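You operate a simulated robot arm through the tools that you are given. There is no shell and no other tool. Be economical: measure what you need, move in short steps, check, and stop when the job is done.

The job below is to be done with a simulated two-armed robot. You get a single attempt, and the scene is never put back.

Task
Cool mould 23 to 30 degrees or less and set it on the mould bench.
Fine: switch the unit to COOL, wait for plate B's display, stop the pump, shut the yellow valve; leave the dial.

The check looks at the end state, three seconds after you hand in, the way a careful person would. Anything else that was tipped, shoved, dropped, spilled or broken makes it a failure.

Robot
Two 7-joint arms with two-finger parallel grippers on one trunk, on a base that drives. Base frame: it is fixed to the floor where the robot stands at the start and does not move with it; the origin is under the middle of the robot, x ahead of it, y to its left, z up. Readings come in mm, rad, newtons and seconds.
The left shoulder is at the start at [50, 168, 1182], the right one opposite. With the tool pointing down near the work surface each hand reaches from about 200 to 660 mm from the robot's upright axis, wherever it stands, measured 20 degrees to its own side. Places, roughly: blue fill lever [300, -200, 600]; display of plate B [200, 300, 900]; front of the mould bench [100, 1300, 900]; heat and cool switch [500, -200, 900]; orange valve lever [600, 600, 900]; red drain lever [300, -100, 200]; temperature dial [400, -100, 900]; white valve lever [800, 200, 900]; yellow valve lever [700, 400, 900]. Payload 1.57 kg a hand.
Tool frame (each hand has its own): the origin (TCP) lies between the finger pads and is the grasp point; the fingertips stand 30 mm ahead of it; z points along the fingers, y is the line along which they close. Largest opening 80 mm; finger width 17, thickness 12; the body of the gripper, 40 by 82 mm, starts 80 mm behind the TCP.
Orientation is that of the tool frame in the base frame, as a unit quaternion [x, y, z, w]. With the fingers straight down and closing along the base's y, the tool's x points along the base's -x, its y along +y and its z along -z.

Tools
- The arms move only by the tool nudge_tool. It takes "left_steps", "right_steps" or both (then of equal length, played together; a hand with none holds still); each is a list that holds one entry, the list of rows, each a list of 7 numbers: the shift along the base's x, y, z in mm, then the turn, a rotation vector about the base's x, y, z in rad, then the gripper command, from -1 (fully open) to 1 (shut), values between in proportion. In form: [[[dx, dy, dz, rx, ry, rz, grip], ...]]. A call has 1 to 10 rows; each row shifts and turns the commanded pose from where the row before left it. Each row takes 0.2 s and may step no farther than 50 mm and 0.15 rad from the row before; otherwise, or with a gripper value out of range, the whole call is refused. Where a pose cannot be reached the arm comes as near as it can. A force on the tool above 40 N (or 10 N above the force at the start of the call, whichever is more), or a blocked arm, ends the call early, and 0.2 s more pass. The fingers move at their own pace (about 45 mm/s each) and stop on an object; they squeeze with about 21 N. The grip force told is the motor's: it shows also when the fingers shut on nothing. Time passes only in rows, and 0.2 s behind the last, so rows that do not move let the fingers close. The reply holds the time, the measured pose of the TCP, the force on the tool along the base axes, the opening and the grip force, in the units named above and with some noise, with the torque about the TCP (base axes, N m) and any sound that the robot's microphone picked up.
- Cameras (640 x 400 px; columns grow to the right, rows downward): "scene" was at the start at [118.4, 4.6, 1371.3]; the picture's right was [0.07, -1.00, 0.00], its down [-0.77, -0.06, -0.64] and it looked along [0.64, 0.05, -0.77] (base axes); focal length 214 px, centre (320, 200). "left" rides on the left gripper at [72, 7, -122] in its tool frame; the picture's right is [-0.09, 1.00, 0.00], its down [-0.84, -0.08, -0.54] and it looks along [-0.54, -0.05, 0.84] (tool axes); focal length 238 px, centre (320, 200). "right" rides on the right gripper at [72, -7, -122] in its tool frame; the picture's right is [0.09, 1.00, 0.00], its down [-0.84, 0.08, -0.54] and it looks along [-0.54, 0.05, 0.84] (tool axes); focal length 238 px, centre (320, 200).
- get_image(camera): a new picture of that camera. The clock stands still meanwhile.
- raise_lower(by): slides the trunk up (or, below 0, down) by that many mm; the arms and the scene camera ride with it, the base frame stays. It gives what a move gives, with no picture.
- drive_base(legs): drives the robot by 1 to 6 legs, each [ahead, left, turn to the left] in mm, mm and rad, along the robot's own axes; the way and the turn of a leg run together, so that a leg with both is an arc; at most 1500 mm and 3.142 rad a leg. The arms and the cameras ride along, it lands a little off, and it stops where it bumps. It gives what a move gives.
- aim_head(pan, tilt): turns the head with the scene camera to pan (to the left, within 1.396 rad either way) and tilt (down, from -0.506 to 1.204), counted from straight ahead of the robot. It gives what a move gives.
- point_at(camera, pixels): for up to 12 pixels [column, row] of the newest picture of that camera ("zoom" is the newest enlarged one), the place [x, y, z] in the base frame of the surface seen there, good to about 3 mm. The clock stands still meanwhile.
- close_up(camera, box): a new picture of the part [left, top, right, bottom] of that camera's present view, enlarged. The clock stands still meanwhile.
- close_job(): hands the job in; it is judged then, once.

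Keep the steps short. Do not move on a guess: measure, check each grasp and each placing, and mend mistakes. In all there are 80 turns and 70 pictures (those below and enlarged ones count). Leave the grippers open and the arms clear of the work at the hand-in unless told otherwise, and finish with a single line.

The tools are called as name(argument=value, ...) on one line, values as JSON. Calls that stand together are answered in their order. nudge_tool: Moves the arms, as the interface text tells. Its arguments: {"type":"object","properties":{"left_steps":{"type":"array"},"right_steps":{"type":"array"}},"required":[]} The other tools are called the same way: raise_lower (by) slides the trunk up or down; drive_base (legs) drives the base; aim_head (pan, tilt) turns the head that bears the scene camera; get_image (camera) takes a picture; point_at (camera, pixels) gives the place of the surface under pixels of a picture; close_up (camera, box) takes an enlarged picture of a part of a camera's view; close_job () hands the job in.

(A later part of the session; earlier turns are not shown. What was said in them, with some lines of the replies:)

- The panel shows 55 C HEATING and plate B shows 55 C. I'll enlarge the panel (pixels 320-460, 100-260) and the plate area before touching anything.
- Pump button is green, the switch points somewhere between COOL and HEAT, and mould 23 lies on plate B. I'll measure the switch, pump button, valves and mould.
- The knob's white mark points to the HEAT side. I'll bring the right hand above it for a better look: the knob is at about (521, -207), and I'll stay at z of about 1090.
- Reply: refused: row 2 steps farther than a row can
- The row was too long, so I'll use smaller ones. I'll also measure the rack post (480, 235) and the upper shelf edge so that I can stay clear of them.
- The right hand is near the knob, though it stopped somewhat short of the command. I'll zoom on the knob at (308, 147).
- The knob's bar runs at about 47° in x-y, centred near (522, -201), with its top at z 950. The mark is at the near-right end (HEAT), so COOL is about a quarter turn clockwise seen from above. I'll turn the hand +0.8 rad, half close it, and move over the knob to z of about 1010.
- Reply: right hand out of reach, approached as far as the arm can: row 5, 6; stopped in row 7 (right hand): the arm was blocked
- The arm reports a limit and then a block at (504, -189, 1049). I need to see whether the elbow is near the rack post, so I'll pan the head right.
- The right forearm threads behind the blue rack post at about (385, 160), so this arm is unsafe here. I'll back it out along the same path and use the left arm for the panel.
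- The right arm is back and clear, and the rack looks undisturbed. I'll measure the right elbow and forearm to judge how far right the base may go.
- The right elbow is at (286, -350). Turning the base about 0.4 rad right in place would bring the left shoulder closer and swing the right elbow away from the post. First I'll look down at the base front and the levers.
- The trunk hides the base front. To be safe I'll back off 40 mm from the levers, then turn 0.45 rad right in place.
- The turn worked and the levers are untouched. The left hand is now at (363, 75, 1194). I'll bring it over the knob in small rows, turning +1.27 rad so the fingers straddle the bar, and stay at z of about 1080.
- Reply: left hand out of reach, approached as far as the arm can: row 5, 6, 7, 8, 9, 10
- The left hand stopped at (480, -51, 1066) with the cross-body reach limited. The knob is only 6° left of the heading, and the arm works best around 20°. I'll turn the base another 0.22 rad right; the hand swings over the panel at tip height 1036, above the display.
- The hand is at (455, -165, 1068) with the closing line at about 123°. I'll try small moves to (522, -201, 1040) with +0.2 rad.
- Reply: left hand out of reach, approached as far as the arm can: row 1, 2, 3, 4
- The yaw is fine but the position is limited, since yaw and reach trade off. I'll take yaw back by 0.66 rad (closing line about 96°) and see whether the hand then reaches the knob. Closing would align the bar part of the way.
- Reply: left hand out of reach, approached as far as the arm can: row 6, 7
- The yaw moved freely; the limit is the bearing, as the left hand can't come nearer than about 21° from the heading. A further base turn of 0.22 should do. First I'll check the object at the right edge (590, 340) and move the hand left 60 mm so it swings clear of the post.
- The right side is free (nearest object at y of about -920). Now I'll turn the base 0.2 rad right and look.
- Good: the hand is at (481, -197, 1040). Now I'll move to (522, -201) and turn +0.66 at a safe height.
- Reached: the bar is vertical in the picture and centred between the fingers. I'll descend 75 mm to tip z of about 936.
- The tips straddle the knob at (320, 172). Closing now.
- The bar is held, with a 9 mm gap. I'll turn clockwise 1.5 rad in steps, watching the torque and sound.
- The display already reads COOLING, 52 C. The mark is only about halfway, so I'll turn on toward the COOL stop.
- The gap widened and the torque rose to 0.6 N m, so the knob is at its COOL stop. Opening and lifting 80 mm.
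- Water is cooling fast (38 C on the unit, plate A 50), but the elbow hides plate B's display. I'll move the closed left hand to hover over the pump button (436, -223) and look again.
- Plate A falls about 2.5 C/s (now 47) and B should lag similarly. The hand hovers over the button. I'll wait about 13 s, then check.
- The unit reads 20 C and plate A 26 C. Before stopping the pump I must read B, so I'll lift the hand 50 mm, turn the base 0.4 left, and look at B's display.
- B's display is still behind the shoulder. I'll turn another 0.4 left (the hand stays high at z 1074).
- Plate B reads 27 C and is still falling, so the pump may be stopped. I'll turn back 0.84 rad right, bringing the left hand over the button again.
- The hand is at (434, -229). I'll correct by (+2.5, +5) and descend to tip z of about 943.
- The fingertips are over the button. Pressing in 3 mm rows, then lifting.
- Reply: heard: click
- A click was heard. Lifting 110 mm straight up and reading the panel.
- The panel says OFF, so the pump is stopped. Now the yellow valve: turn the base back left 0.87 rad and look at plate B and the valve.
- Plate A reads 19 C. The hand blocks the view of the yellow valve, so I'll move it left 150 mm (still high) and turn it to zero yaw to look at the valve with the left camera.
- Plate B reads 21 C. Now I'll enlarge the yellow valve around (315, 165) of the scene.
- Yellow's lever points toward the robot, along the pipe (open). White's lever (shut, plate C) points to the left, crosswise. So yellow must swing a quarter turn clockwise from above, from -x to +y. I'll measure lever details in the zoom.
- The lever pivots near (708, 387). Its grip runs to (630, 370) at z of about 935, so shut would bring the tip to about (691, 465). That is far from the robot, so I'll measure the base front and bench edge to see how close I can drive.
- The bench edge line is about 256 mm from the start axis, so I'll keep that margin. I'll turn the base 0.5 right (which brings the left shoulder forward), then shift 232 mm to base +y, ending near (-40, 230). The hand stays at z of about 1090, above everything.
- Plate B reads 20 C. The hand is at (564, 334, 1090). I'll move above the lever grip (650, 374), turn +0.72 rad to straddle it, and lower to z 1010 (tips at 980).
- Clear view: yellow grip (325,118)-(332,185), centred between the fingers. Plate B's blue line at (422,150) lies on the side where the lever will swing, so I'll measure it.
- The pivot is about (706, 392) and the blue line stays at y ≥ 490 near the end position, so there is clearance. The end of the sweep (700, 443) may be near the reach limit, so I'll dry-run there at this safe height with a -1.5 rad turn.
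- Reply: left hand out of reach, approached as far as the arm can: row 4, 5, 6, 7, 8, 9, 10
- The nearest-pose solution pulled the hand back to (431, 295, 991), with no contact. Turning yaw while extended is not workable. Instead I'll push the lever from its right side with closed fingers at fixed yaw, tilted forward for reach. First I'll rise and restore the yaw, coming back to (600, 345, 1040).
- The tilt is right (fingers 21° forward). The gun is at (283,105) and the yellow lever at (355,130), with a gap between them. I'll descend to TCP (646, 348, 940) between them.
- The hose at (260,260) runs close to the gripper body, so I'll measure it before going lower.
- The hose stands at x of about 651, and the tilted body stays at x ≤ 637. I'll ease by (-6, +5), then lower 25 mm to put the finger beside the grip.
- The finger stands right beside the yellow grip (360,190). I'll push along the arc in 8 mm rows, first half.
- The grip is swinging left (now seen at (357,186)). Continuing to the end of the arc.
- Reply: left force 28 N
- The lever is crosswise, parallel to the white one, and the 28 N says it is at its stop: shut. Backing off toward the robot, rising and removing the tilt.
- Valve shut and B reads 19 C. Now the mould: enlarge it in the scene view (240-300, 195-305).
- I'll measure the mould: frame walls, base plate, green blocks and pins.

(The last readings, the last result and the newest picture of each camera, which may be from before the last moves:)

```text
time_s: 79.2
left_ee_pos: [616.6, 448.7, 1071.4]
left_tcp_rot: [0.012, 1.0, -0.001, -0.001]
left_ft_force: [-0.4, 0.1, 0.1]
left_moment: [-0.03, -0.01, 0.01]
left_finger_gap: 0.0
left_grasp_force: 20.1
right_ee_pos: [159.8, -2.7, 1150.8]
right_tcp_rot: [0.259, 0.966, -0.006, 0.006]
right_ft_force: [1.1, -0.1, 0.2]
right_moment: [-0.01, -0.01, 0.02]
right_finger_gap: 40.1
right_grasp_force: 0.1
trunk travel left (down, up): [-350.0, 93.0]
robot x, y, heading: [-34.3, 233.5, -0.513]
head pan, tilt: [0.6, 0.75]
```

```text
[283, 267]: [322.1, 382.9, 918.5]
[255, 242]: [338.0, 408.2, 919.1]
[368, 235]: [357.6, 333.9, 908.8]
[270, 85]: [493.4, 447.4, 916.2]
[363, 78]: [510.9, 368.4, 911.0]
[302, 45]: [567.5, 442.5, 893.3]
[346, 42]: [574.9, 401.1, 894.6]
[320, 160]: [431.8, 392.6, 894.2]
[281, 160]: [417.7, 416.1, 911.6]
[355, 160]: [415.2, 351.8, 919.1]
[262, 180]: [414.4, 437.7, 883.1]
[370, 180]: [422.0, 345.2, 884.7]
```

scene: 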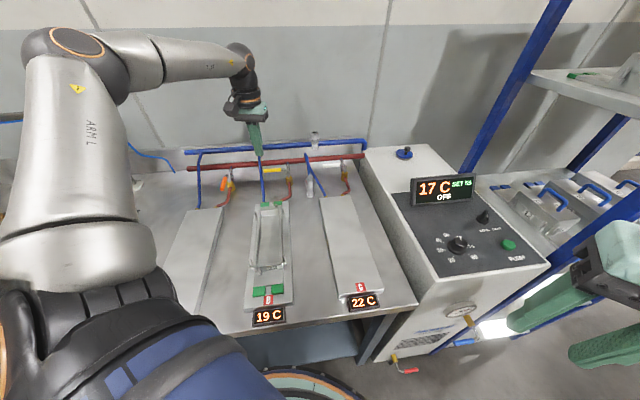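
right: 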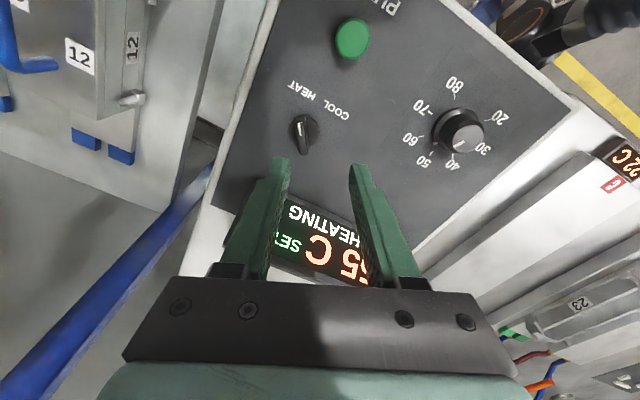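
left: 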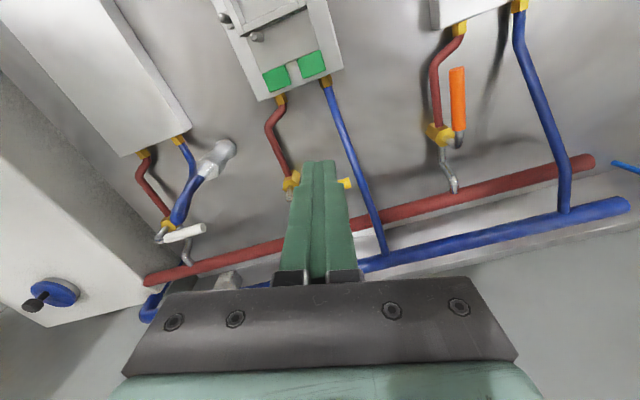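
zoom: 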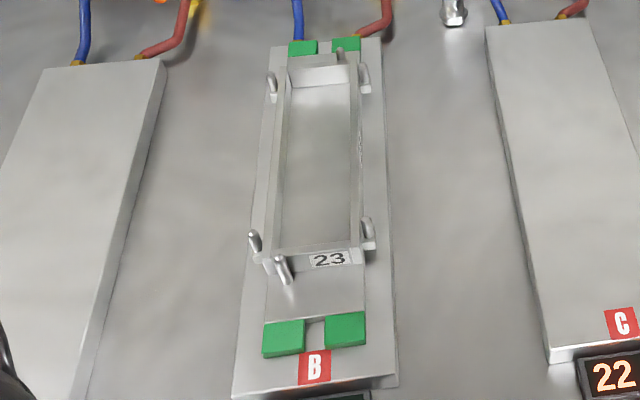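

The mould's base is 73 mm wide with its top at z 892. The frame is about 66 mm wide, from 892 to 919, axis at 13°, and the middle is about (429, 388). Before picking it up I need to see the destination, so I'll pan the head left.

aim_head(pan=1.39, tilt=0.6)

get_image(camera="scene")

```text
time_s: 80.3
left_ee_pos: [617.6, 448.4, 1072.0]
left_tcp_rot: [0.011, 1.0, -0.001, 0.0]
left_ft_force: [-0.7, 0.0, 0.1]
left_moment: [-0.01, -0.02, -0.02]
left_finger_gap: 0.0
left_grasp_force: 20.8
right_ee_pos: [160.1, -3.8, 1150.7]
right_tcp_rot: [0.26, 0.966, -0.007, 0.006]
right_ft_force: [-0.4, 0.3, 0.2]
right_moment: [-0.05, 0.01, -0.01]
right_finger_gap: 39.9
right_grasp_force: 0.1
trunk travel left (down, up): [-350.0, 93.0]
robot x, y, heading: [-40.4, 230.5, -0.514]
head pan, tilt: [1.389, 0.6]
```

```text
16 pictures are left
```

scene: 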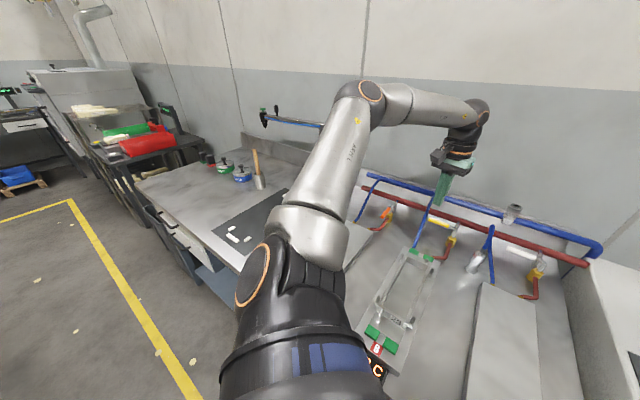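

The bench continues left: a dark mat, a mallet, pots, and an open area. I'll enlarge and measure it.

close_up(camera="scene", box=[110, 90, 310, 280])

point_at(camera="scene", pixels=[[235, 235], [215, 230], [240, 265], [275, 200], [170, 190], [200, 225], [140, 185], [245, 175], [262, 160], [210, 200], [150, 205], [150, 145]])

```text
2.11 times, centred on (210, 185) of scene
```

zoom: 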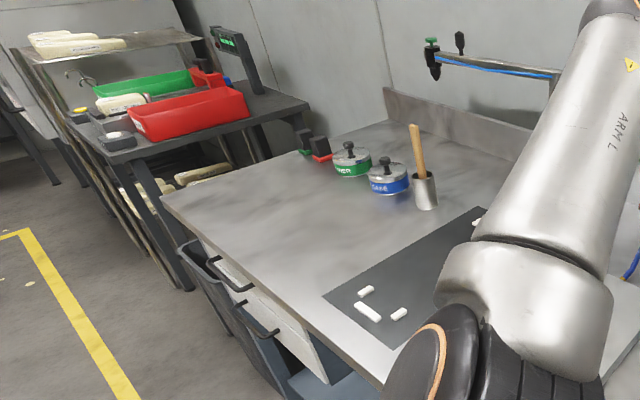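

```text
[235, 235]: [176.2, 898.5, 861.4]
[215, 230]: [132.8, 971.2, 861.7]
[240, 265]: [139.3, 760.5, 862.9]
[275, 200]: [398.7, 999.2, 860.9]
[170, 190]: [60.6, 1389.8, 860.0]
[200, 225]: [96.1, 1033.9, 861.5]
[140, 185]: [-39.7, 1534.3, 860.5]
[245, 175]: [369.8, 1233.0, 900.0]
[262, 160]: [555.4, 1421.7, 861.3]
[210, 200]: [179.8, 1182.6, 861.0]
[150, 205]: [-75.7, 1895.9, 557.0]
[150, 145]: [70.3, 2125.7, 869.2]
```

The bench top (z 861) is one surface, with free space at its front around (190, 1250), clear of the mat (y ≤ 1000), mallet (370, 1233) and pots. Now the grasp: bring the left hand over the mould's middle (429, 388), open, yaw to 13°.

nudge_tool(left_steps=[[[-27, -8.5, -5, 0, 0, 0.05, -1], [-27, -8.5, -5, 0, 0, 0.05, -1], [-27, -8.5, -5, 0, 0, 0.05, -1], [-27, -8.5, -10, 0, 0, 0.05, -1], [-27, -8.5, -15, 0, 0, 0.05, -1], [-27, -8.5, -15, 0, 0, 0, -1], [-27, -9, -15, 0, 0, 0, -1], [0, 0, 0, 0, 0, 0, -1]]])

get_image(camera="left")

```text
time_s: 82.1
left_ee_pos: [428.1, 388.6, 998.3]
left_tcp_rot: [-0.114, 0.993, -0.001, 0.0]
left_ft_force: [0.1, -0.6, -0.1]
left_moment: [-0.01, 0.04, -0.01]
left_finger_gap: 79.8
left_grasp_force: 0.1
right_ee_pos: [161.9, -3.8, 1152.5]
right_tcp_rot: [0.259, 0.966, -0.006, 0.007]
right_ft_force: [-0.2, 0.4, 0.0]
right_moment: [0.0, 0.0, 0.0]
right_finger_gap: 39.9
right_grasp_force: 0.0
trunk travel left (down, up): [-350.0, 93.0]
robot x, y, heading: [-38.0, 232.6, -0.511]
head pan, tilt: [1.389, 0.6]
```

```text
14 pictures are left
```

left: 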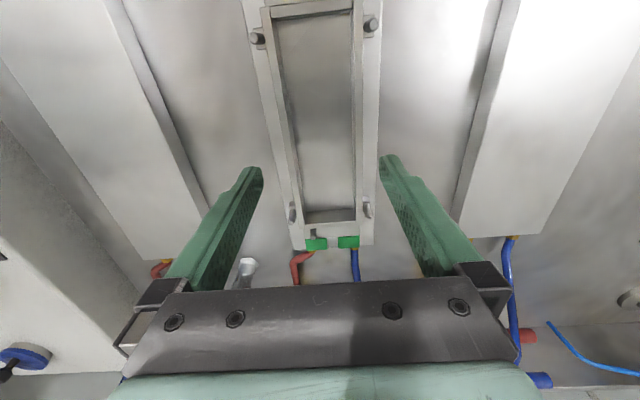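

The mould lies between the fingers. I'll measure the wall edges from here for exact centring.

point_at(camera="left", pixels=[[272, 60], [359, 60], [283, 130], [358, 130], [294, 190], [359, 190], [268, 100], [378, 100], [258, 38], [371, 24], [291, 212], [367, 209]])

```text
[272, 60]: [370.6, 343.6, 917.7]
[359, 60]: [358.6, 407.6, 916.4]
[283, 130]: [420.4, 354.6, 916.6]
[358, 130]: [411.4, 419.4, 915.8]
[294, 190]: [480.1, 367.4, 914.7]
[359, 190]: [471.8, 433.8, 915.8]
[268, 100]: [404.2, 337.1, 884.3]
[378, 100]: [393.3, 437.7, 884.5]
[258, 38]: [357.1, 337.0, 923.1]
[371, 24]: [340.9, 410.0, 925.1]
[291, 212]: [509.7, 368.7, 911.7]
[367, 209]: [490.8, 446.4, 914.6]
```

The midline is at (428, 389.8), so the hand is 1 mm off; I'll correct it and lower 74 mm (tips just above the base plate at 894).

nudge_tool(left_steps=[[[0, 1, -20, 0, 0, 0, -1], [0, 0, -20, 0, 0, 0, -1], [0, 0, -17, 0, 0, 0, -1], [0, 0, -10, 0, 0, 0, -1], [0, 0, -7, 0, 0, 0, -1], [0, 0, 0, 0, 0, 0, -1]]])

nudge_tool(left_steps=[[[0, 0, 0, 0, 0, 0, 0.2], [0, 0, 0, 0, 0, 0, 1], [0, 0, 0, 0, 0, 0, 1], [0, 0, 0, 0, 0, 0, 1]]])

get_image(camera="left")

```text
time_s: 83.5
left_ee_pos: [429.1, 389.9, 925.8]
left_tcp_rot: [-0.114, 0.993, -0.001, 0.001]
left_ft_force: [-1.3, 0.1, -0.9]
left_moment: [-0.01, -0.01, 0.01]
left_finger_gap: 80.0
left_grasp_force: 0.0
right_ee_pos: [161.4, -5.0, 1151.6]
right_tcp_rot: [0.26, 0.966, -0.006, 0.006]
right_ft_force: [0.9, -0.5, -0.2]
right_moment: [-0.01, 0.04, -0.02]
right_finger_gap: 39.9
right_grasp_force: 0.1
trunk travel left (down, up): [-350.0, 93.0]
robot x, y, heading: [-40.2, 233.5, -0.514]
head pan, tilt: [1.389, 0.6]
```

```text
time_s: 84.5
left_ee_pos: [429.4, 389.4, 925.4]
left_tcp_rot: [-0.113, 0.994, 0.0, -0.001]
left_ft_force: [-0.7, 3.5, 0.7]
left_moment: [0.37, 0.14, -0.02]
left_finger_gap: 69.6
left_grasp_force: 21.0
right_ee_pos: [161.0, -2.8, 1152.2]
right_tcp_rot: [0.259, 0.966, -0.007, 0.005]
right_ft_force: [-1.3, 0.9, -1.1]
right_moment: [0.0, 0.0, -0.01]
right_finger_gap: 39.9
right_grasp_force: 0.0
trunk travel left (down, up): [-350.0, 93.0]
robot x, y, heading: [-43.2, 236.8, -0.511]
head pan, tilt: [1.389, 0.6]
```

```text
13 pictures are left
```

left: 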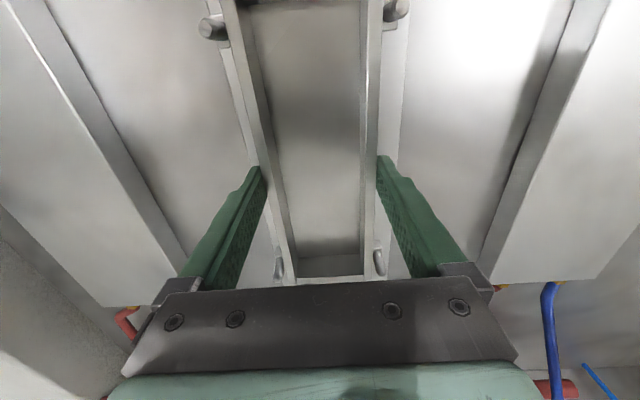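

The grip holds at a 69.6 mm gap and 21 N. I'll lift 12 mm as a weight test.

nudge_tool(left_steps=[[[0, 0, 4, 0, 0, 0, 1], [0, 0, 4, 0, 0, 0, 1], [0, 0, 4, 0, 0, 0, 1], [0, 0, 0, 0, 0, 0, 1], [0, 0, 0, 0, 0, 0, 1]]])

close_up(camera="left", box=[160, 0, 480, 300])

```text
time_s: 85.7
left_ee_pos: [430.3, 387.8, 938.4]
left_tcp_rot: [-0.114, 0.993, -0.001, -0.001]
left_ft_force: [-1.0, -0.5, -7.6]
left_moment: [-0.01, -0.05, 0.01]
left_finger_gap: 69.8
left_grasp_force: 20.7
right_ee_pos: [161.4, -3.0, 1151.4]
right_tcp_rot: [0.26, 0.966, -0.007, 0.006]
right_ft_force: [0.1, -0.5, 0.3]
right_moment: [0.0, -0.01, 0.01]
right_finger_gap: 40.2
right_grasp_force: 0.0
trunk travel left (down, up): [-350.0, 93.0]
robot x, y, heading: [-40.5, 233.0, -0.514]
head pan, tilt: [1.389, 0.6]
```

```text
1.33 times, centred on (320, 150) of left
```

zoom: 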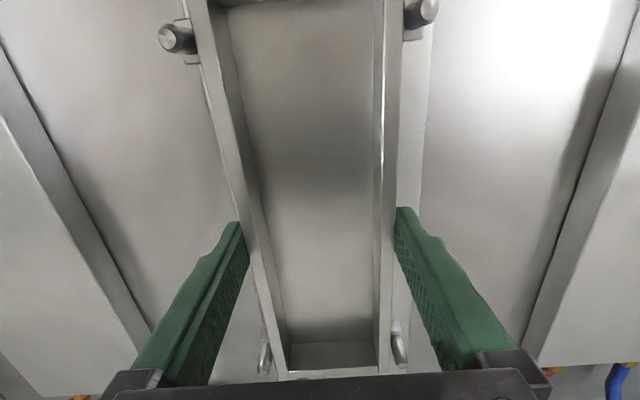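

The force changed by 7.6 N, about 0.77 kg, with no torque: well balanced for one hand. I'll lift another 120 mm and check from the head camera.

nudge_tool(left_steps=[[[0, 0, 20, 0, 0, 0, 1], [0, 0, 20, 0, 0, 0, 1], [0, 0, 20, 0, 0, 0, 1], [0, 0, 20, 0, 0, 0, 1], [0, 0, 20, 0, 0, 0, 1], [0, 0, 20, 0, 0, 0, 1], [0, 0, 0, 0, 0, 0, 1]]])

get_image(camera="scene")

```text
time_s: 87.3
left_ee_pos: [430.3, 388.7, 1058.6]
left_tcp_rot: [-0.112, 0.994, -0.001, -0.001]
left_ft_force: [0.1, -0.5, -8.7]
left_moment: [-0.01, -0.04, -0.02]
left_finger_gap: 69.7
left_grasp_force: 21.5
right_ee_pos: [161.3, -3.2, 1151.0]
right_tcp_rot: [0.26, 0.966, -0.008, 0.006]
right_ft_force: [0.2, -0.2, -0.9]
right_moment: [0.01, 0.03, -0.03]
right_finger_gap: 40.1
right_grasp_force: 0.1
trunk travel left (down, up): [-350.0, 93.0]
robot x, y, heading: [-39.0, 232.3, -0.509]
head pan, tilt: [1.389, 0.6]
```

```text
11 pictures are left
```

scene: 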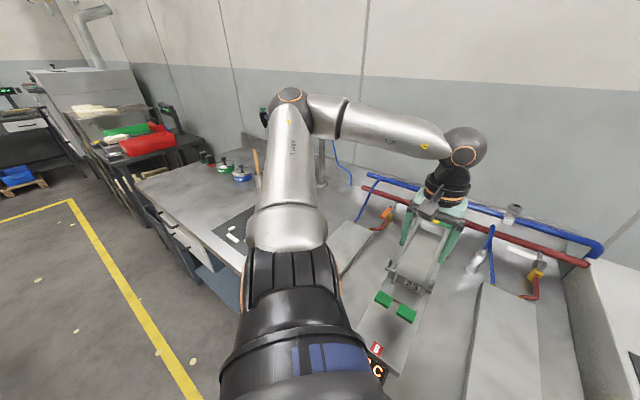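

The whole mould, green blocks included, is off the plate. Now I'll drive: back 130 mm in x, turn 0.86 left, then look.

drive_base(legs=[[-113, -64, 0], [0, 0, 0.86]])

aim_head(pan=0.8, tilt=0.7)

get_image(camera="scene")

```text
time_s: 90.8
left_ee_pos: [21.8, 687.8, 1057.4]
left_tcp_rot: [-0.512, 0.859, -0.002, -0.001]
left_ft_force: [-0.8, -0.4, -8.0]
left_moment: [0.03, -0.03, 0.02]
left_finger_gap: 69.8
left_grasp_force: 21.0
right_ee_pos: [139.0, 227.5, 1150.9]
right_tcp_rot: [-0.16, 0.987, -0.004, 0.008]
right_ft_force: [-0.7, 0.1, 0.9]
right_moment: [0.03, -0.04, 0.04]
right_finger_gap: 40.0
right_grasp_force: 0.1
trunk travel left (down, up): [-350.0, 93.0]
robot x, y, heading: [-169.6, 232.2, 0.337]
head pan, tilt: [1.389, 0.6]
```

```text
time_s: 91.8
left_ee_pos: [22.4, 687.4, 1058.6]
left_tcp_rot: [-0.513, 0.858, -0.001, -0.001]
left_ft_force: [0.5, 0.1, -7.8]
left_moment: [0.03, 0.02, 0.01]
left_finger_gap: 69.7
left_grasp_force: 20.6
right_ee_pos: [138.9, 227.6, 1151.9]
right_tcp_rot: [-0.16, 0.987, -0.004, 0.009]
right_ft_force: [-0.2, -0.8, 0.9]
right_moment: [-0.01, 0.02, 0.01]
right_finger_gap: 40.3
right_grasp_force: 0.0
trunk travel left (down, up): [-350.0, 93.0]
robot x, y, heading: [-169.4, 226.9, 0.337]
head pan, tilt: [0.799, 0.7]
```

```text
10 pictures are left
```

scene: 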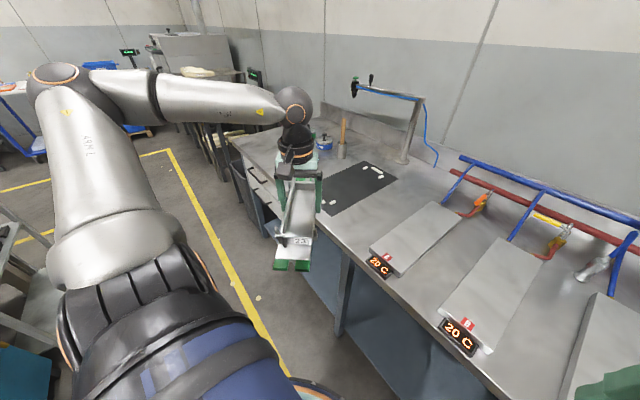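

All is steady. Before going left 620 mm, I'll check the objects at the left edge against where the elbow will pass.

point_at(camera="scene", pixels=[[15, 240], [20, 350], [30, 150], [255, 180], [255, 165], [320, 165], [342, 150], [280, 140], [236, 170]])

drive_base(legs=[[122, 286, 0]])

```text
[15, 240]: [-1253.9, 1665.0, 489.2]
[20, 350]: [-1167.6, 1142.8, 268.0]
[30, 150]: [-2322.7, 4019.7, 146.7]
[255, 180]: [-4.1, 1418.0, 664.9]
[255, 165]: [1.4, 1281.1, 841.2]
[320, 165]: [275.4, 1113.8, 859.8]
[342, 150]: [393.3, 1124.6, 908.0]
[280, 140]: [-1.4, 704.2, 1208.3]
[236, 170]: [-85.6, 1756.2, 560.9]
```

```text
time_s: 93.9
left_ee_pos: [39.2, 1003.6, 1057.4]
left_tcp_rot: [-0.515, 0.857, -0.002, 0.0]
left_ft_force: [-0.1, -0.2, -7.6]
left_moment: [0.0, -0.01, -0.01]
left_finger_gap: 69.8
left_grasp_force: 20.6
right_ee_pos: [158.9, 545.0, 1150.7]
right_tcp_rot: [-0.164, 0.986, -0.004, 0.009]
right_ft_force: [-0.7, -0.5, 0.3]
right_moment: [-0.02, 0.03, 0.01]
right_finger_gap: 40.0
right_grasp_force: 0.0
trunk travel left (down, up): [-350.0, 93.0]
robot x, y, heading: [-151.9, 547.2, 0.34]
head pan, tilt: [0.799, 0.7]
```

The left side is clear (nearest object at x of about -1170). A point at (1, 1281, 841) suggests the bench front or drawers stick out further left, so I'll look before going on.

aim_head(pan=0.5, tilt=0.85)

get_image(camera="scene")

```text
time_s: 94.7
left_ee_pos: [39.0, 1003.9, 1057.2]
left_tcp_rot: [-0.515, 0.857, -0.001, 0.0]
left_ft_force: [-0.5, 0.1, -6.7]
left_moment: [0.0, -0.03, -0.02]
left_finger_gap: 69.6
left_grasp_force: 20.7
right_ee_pos: [158.6, 544.1, 1150.9]
right_tcp_rot: [-0.164, 0.986, -0.004, 0.009]
right_ft_force: [0.4, 0.4, 0.9]
right_moment: [-0.01, 0.02, -0.01]
right_finger_gap: 39.9
right_grasp_force: 0.0
trunk travel left (down, up): [-350.0, 93.0]
robot x, y, heading: [-147.5, 547.2, 0.343]
head pan, tilt: [0.499, 0.85]
```

```text
9 pictures are left
```

scene: 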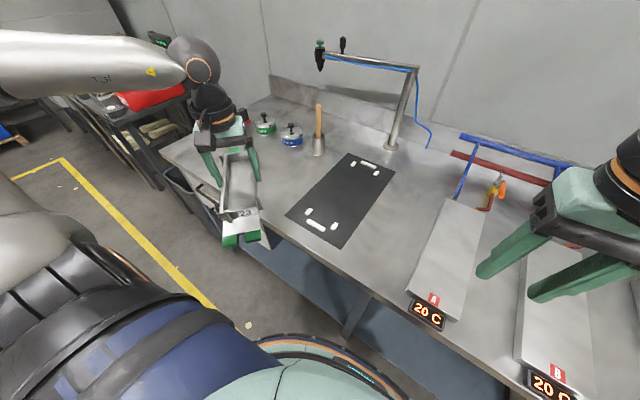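

The dark mat carries white locating bars at both ends, (320,222) and (370,167), which looks like a nest for a mould. I'll measure it along with the bench edges.

close_up(camera="scene", box=[270, 140, 410, 260])

point_at(camera="scene", pixels=[[308, 211], [334, 228], [316, 224], [322, 226], [354, 164], [376, 174], [366, 163], [373, 166], [287, 215], [340, 248], [350, 154], [394, 171]])

point_at(camera="scene", pixels=[[165, 150], [190, 175], [270, 228], [300, 248], [350, 285], [318, 150], [291, 140], [265, 128], [195, 200], [180, 185], [240, 240]])

```text
3.33 times, centred on (340, 200) of scene
```

zoom: 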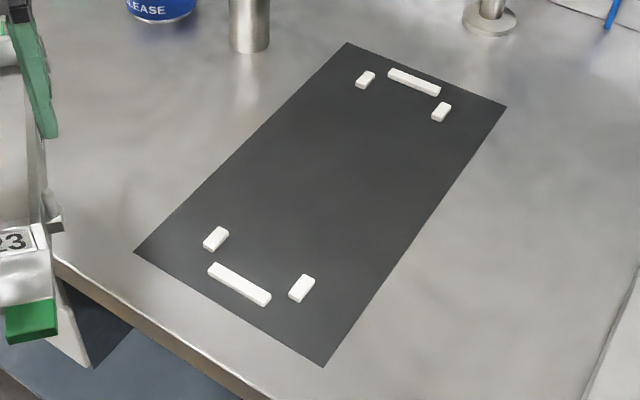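

```text
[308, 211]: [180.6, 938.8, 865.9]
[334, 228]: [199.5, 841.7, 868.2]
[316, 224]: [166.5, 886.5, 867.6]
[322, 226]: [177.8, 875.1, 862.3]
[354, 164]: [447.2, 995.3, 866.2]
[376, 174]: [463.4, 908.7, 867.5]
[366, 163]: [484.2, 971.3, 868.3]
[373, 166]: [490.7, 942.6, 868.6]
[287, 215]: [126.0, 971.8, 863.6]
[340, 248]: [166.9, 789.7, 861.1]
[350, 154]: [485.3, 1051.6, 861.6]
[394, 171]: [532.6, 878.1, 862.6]
```

```text
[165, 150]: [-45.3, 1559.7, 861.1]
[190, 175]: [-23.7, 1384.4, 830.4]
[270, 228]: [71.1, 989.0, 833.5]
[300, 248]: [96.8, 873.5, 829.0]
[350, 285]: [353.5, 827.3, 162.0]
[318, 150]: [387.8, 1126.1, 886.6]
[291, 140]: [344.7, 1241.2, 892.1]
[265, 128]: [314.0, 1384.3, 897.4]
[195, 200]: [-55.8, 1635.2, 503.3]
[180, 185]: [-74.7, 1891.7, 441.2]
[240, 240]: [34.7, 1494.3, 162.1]
```

The nest bars would fit a mould. But the job names the bench front, roughly [100, 1300], and that measures as the clear area left of the mat, in front of the pots (pots and mallet ≥ 200 mm behind). I'll set it at (105, 1289), parallel to the front edge (103°). Driving there now, with a slight left turn.

drive_base(legs=[[49, 309, 0], [0, 0, 0.13]])

nudge_tool(left_steps=[[[20, -4, 0, 0, 0, 0.066, 1], [20, -5, 0, 0, 0, 0.066, 1], [20, -5, 0, 0, 0, 0.066, 1], [20, -5, 0, 0, 0, 0.066, 1], [20, -5, 0, 0, 0, 0.066, 1], [20, -5, 0, 0, 0, 0.066, 1], [20, -5, 0, 0, 0, 0.066, 1], [20, -5, 0, 0, 0, 0.066, 1], [20, -4, 0, 0, 0, 0.066, 1], [0, 0, 0, 0, 0, 0, 1]]])

```text
time_s: 97.4
left_ee_pos: [-81.1, 1332.3, 1057.9]
left_tcp_rot: [-0.57, 0.822, -0.001, 0.0]
left_ft_force: [-0.4, -0.6, -7.8]
left_moment: [0.01, 0.01, -0.01]
left_finger_gap: 69.6
left_grasp_force: 20.9
right_ee_pos: [98.5, 892.4, 1151.0]
right_tcp_rot: [-0.228, 0.974, -0.003, 0.008]
right_ft_force: [0.0, 0.2, 0.5]
right_moment: [0.0, 0.0, -0.03]
right_finger_gap: 40.0
right_grasp_force: 0.1
trunk travel left (down, up): [-350.0, 93.0]
robot x, y, heading: [-210.7, 853.5, 0.471]
head pan, tilt: [0.499, 0.85]
```

```text
time_s: 99.6
left_ee_pos: [98.3, 1288.3, 1059.7]
left_tcp_rot: [0.786, -0.618, 0.001, 0.0]
left_ft_force: [0.6, -0.7, -7.7]
left_moment: [-0.01, -0.01, 0.0]
left_finger_gap: 70.0
left_grasp_force: 20.7
right_ee_pos: [98.0, 893.0, 1151.6]
right_tcp_rot: [-0.229, 0.973, -0.003, 0.009]
right_ft_force: [0.0, -0.1, -0.5]
right_moment: [-0.01, -0.01, 0.02]
right_finger_gap: 40.1
right_grasp_force: 0.1
trunk travel left (down, up): [-350.0, 93.0]
robot x, y, heading: [-211.6, 853.0, 0.476]
head pan, tilt: [0.499, 0.85]
```

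The hand is at (98, 1288), yaw 103.6°, all reached. I'll check the view from the head.

aim_head(pan=0.6, tilt=0.8)

get_image(camera="scene")

```text
time_s: 100.3
left_ee_pos: [99.5, 1289.9, 1058.8]
left_tcp_rot: [0.786, -0.618, 0.0, 0.001]
left_ft_force: [1.0, -0.3, -7.8]
left_moment: [0.01, 0.02, -0.01]
left_finger_gap: 70.0
left_grasp_force: 21.0
right_ee_pos: [98.3, 891.6, 1151.0]
right_tcp_rot: [-0.228, 0.974, -0.003, 0.009]
right_ft_force: [-0.3, -0.2, 0.7]
right_moment: [0.01, 0.0, -0.03]
right_finger_gap: 39.9
right_grasp_force: 0.0
trunk travel left (down, up): [-350.0, 93.0]
robot x, y, heading: [-210.5, 853.4, 0.472]
head pan, tilt: [0.6, 0.799]
```

```text
7 pictures are left
```

scene: 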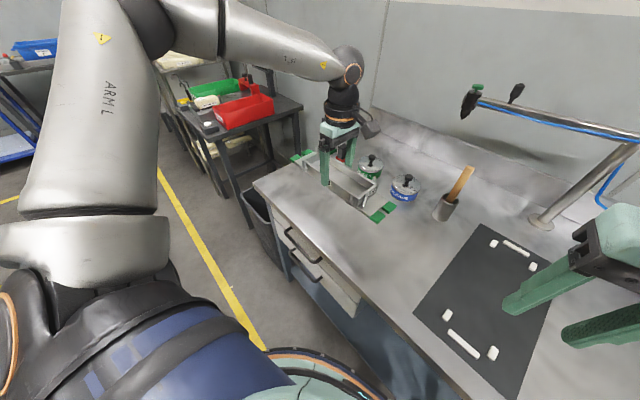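

The mould hovers over the free front area, clear of the pots. The mould's underside is 41 mm below the TCP, so contact comes at about z 902. Lowering to 910 first.

nudge_tool(left_steps=[[[2, 0, -25, 0, 0, 0, 1], [2, 0, -25, 0, 0, 0, 1], [0, 0, -25, 0, 0, 0, 1], [0, 0, -25, 0, 0, 0, 1], [0, 0, -20, 0, 0, 0, 1], [0, 0, -15, 0, 0, 0, 1], [0, 0, -13, 0, 0, 0, 1], [0, 0, 0, 0, 0, 0, 1]]])

get_image(camera="scene")

```text
time_s: 102.1
left_ee_pos: [104.3, 1288.3, 910.1]
left_tcp_rot: [0.785, -0.619, 0.0, 0.0]
left_ft_force: [-0.5, 0.6, -8.5]
left_moment: [-0.02, 0.03, -0.01]
left_finger_gap: 69.8
left_grasp_force: 20.6
right_ee_pos: [98.1, 892.1, 1151.8]
right_tcp_rot: [-0.228, 0.974, -0.003, 0.009]
right_ft_force: [-0.5, 0.2, -0.6]
right_moment: [0.03, 0.0, 0.01]
right_finger_gap: 40.1
right_grasp_force: 0.0
trunk travel left (down, up): [-350.0, 93.0]
robot x, y, heading: [-209.4, 853.9, 0.473]
head pan, tilt: [0.6, 0.799]
```

```text
6 pictures are left
```

scene: 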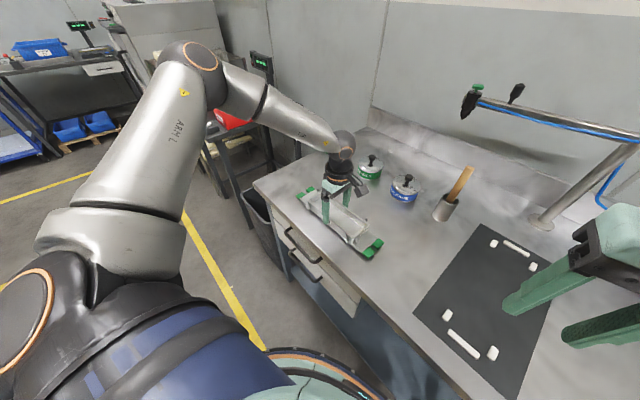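

It is just above the top and parallel to the edge. I'll lower in 2 mm rows until the weight comes off.

nudge_tool(left_steps=[[[0, 0, -2, 0, 0, 0, 1], [0, 0, -2, 0, 0, 0, 1], [0, 0, -2, 0, 0, 0, 1], [0, 0, -2, 0, 0, 0, 1], [0, 0, 0, 0, 0, 0, 1]]])

```text
time_s: 103.3
left_ee_pos: [102.2, 1288.0, 903.2]
left_tcp_rot: [0.785, -0.619, 0.001, 0.001]
left_ft_force: [-0.5, 0.0, -7.5]
left_moment: [0.04, 0.0, -0.02]
left_finger_gap: 69.9
left_grasp_force: 20.8
right_ee_pos: [98.1, 892.4, 1151.2]
right_tcp_rot: [-0.228, 0.974, -0.003, 0.009]
right_ft_force: [-1.1, -0.5, 0.0]
right_moment: [-0.02, 0.02, 0.01]
right_finger_gap: 39.8
right_grasp_force: 0.1
trunk travel left (down, up): [-350.0, 93.0]
robot x, y, heading: [-206.1, 852.9, 0.475]
head pan, tilt: [0.6, 0.799]
```

Still the full 7.5 N. Continuing in 1 mm rows.

nudge_tool(left_steps=[[[0, 0, -1, 0, 0, 0, 1], [0, 0, -1, 0, 0, 0, 1], [0, 0, -1, 0, 0, 0, 1], [0, 0, 0, 0, 0, 0, 1]]])

```text
time_s: 104.3
left_ee_pos: [102.9, 1288.9, 901.3]
left_tcp_rot: [0.785, -0.619, 0.002, -0.002]
left_ft_force: [-4.2, 3.5, 14.4]
left_moment: [-0.14, 0.42, 0.01]
left_finger_gap: 69.3
left_grasp_force: 20.8
right_ee_pos: [96.7, 891.1, 1152.1]
right_tcp_rot: [-0.228, 0.974, -0.002, 0.009]
right_ft_force: [0.9, 0.0, 0.7]
right_moment: [-0.04, 0.01, 0.0]
right_finger_gap: 39.8
right_grasp_force: 0.2
trunk travel left (down, up): [-350.0, 93.0]
robot x, y, heading: [-205.3, 853.8, 0.477]
head pan, tilt: [0.6, 0.799]
```

The mould is down, with force now +14 N upward. I'll ease up 1 mm, open fully, then rise straight up.

nudge_tool(left_steps=[[[0, 0, 1, 0, 0, 0, 1], [0, 0, 0, 0, 0, 0, 0.2], [0, 0, 0, 0, 0, 0, -1], [0, 0, 0, 0, 0, 0, -1], [0, 0, 0, 0, 0, 0, -1]]])

nudge_tool(left_steps=[[[0, 0, 15, 0, 0, 0, -1], [0, 0, 20, 0, 0, 0, -1], [0, 0, 30, 0, 0, 0, -1], [0, 0, 30, 0, 0, 0, -1], [0, 0, 40, 0, 0, 0, -1], [0, 0, 40, 0, 0, 0, -1], [0, 0, 0, 0, 0, 0, -1]]], right_steps=[[[0, 0, 0, 0, 0, 0, -1], [0, 0, 0, 0, 0, 0, -1], [0, 0, 0, 0, 0, 0, -1], [0, 0, 0, 0, 0, 0, -1], [0, 0, 0, 0, 0, 0, -1], [0, 0, 0, 0, 0, 0, -1], [0, 0, 0, 0, 0, 0, -1]]])

get_image(camera="scene")

```text
time_s: 105.5
left_ee_pos: [102.6, 1287.2, 900.1]
left_tcp_rot: [0.785, -0.619, 0.001, 0.001]
left_ft_force: [-0.8, -0.6, 0.4]
left_moment: [0.0, -0.01, 0.03]
left_finger_gap: 79.9
left_grasp_force: 0.0
right_ee_pos: [98.2, 891.8, 1151.6]
right_tcp_rot: [-0.228, 0.974, -0.002, 0.008]
right_ft_force: [-0.1, -0.1, -1.0]
right_moment: [-0.03, -0.03, -0.01]
right_finger_gap: 40.1
right_grasp_force: 0.1
trunk travel left (down, up): [-350.0, 93.0]
robot x, y, heading: [-208.9, 853.1, 0.477]
head pan, tilt: [0.6, 0.799]
```

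```text
time_s: 107.1
left_ee_pos: [104.5, 1287.5, 1076.4]
left_tcp_rot: [0.785, -0.62, 0.0, 0.001]
left_ft_force: [-0.1, 0.1, 0.1]
left_moment: [-0.01, -0.01, 0.03]
left_finger_gap: 80.3
left_grasp_force: 0.0
right_ee_pos: [97.7, 892.5, 1151.2]
right_tcp_rot: [-0.229, 0.973, -0.002, 0.009]
right_ft_force: [-0.3, 0.0, 0.4]
right_moment: [-0.01, -0.02, 0.03]
right_finger_gap: 80.4
right_grasp_force: 0.0
trunk travel left (down, up): [-350.0, 93.0]
robot x, y, heading: [-211.0, 851.6, 0.475]
head pan, tilt: [0.6, 0.799]
```

```text
5 pictures are left
```

scene: 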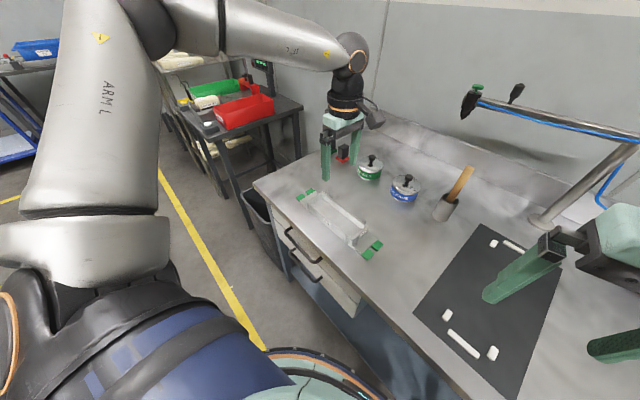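

The mould lies on the bench with both hands open and clear. I'll check that it lies flat (heights at both ends), then back the robot off.

point_at(camera="scene", pixels=[[305, 195], [372, 249], [325, 195], [355, 240], [313, 200], [350, 215]])

drive_base(legs=[[-200, 0, 0]])

get_image(camera="scene")

```text
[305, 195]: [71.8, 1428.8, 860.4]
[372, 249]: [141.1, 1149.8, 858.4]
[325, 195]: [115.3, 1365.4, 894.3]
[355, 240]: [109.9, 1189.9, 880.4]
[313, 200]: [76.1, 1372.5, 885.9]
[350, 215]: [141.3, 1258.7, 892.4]
```

```text
time_s: 108.7
left_ee_pos: [-70.6, 1196.3, 1075.3]
left_tcp_rot: [0.784, -0.62, 0.001, -0.001]
left_ft_force: [0.5, 0.3, 0.0]
left_moment: [0.02, 0.02, -0.03]
left_finger_gap: 80.0
left_grasp_force: 0.0
right_ee_pos: [-80.1, 800.2, 1151.7]
right_tcp_rot: [-0.226, 0.974, -0.002, 0.008]
right_ft_force: [0.8, 0.6, -0.3]
right_moment: [-0.03, -0.01, 0.0]
right_finger_gap: 79.9
right_grasp_force: 0.0
trunk travel left (down, up): [-350.0, 93.0]
robot x, y, heading: [-387.9, 766.6, 0.467]
head pan, tilt: [0.6, 0.799]
```

```text
4 pictures are left
```

scene: 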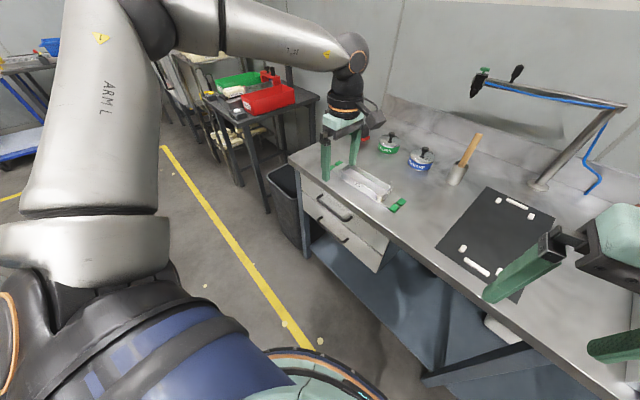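

The mould is on the bench, the pump is off, the yellow valve is shut, the dial is untouched, and both hands are open and clear. Handing in.

close_job()

```text
The job is handed in.
```

Mould 23 is on the front of the mould bench: plate B read 19–20 °C when I lifted it, the unit is on COOL with the pump off, the yellow valve is shut and the dial untouched, though my right forearm pressed against the rack post early on and nothing looked moved afterwards.
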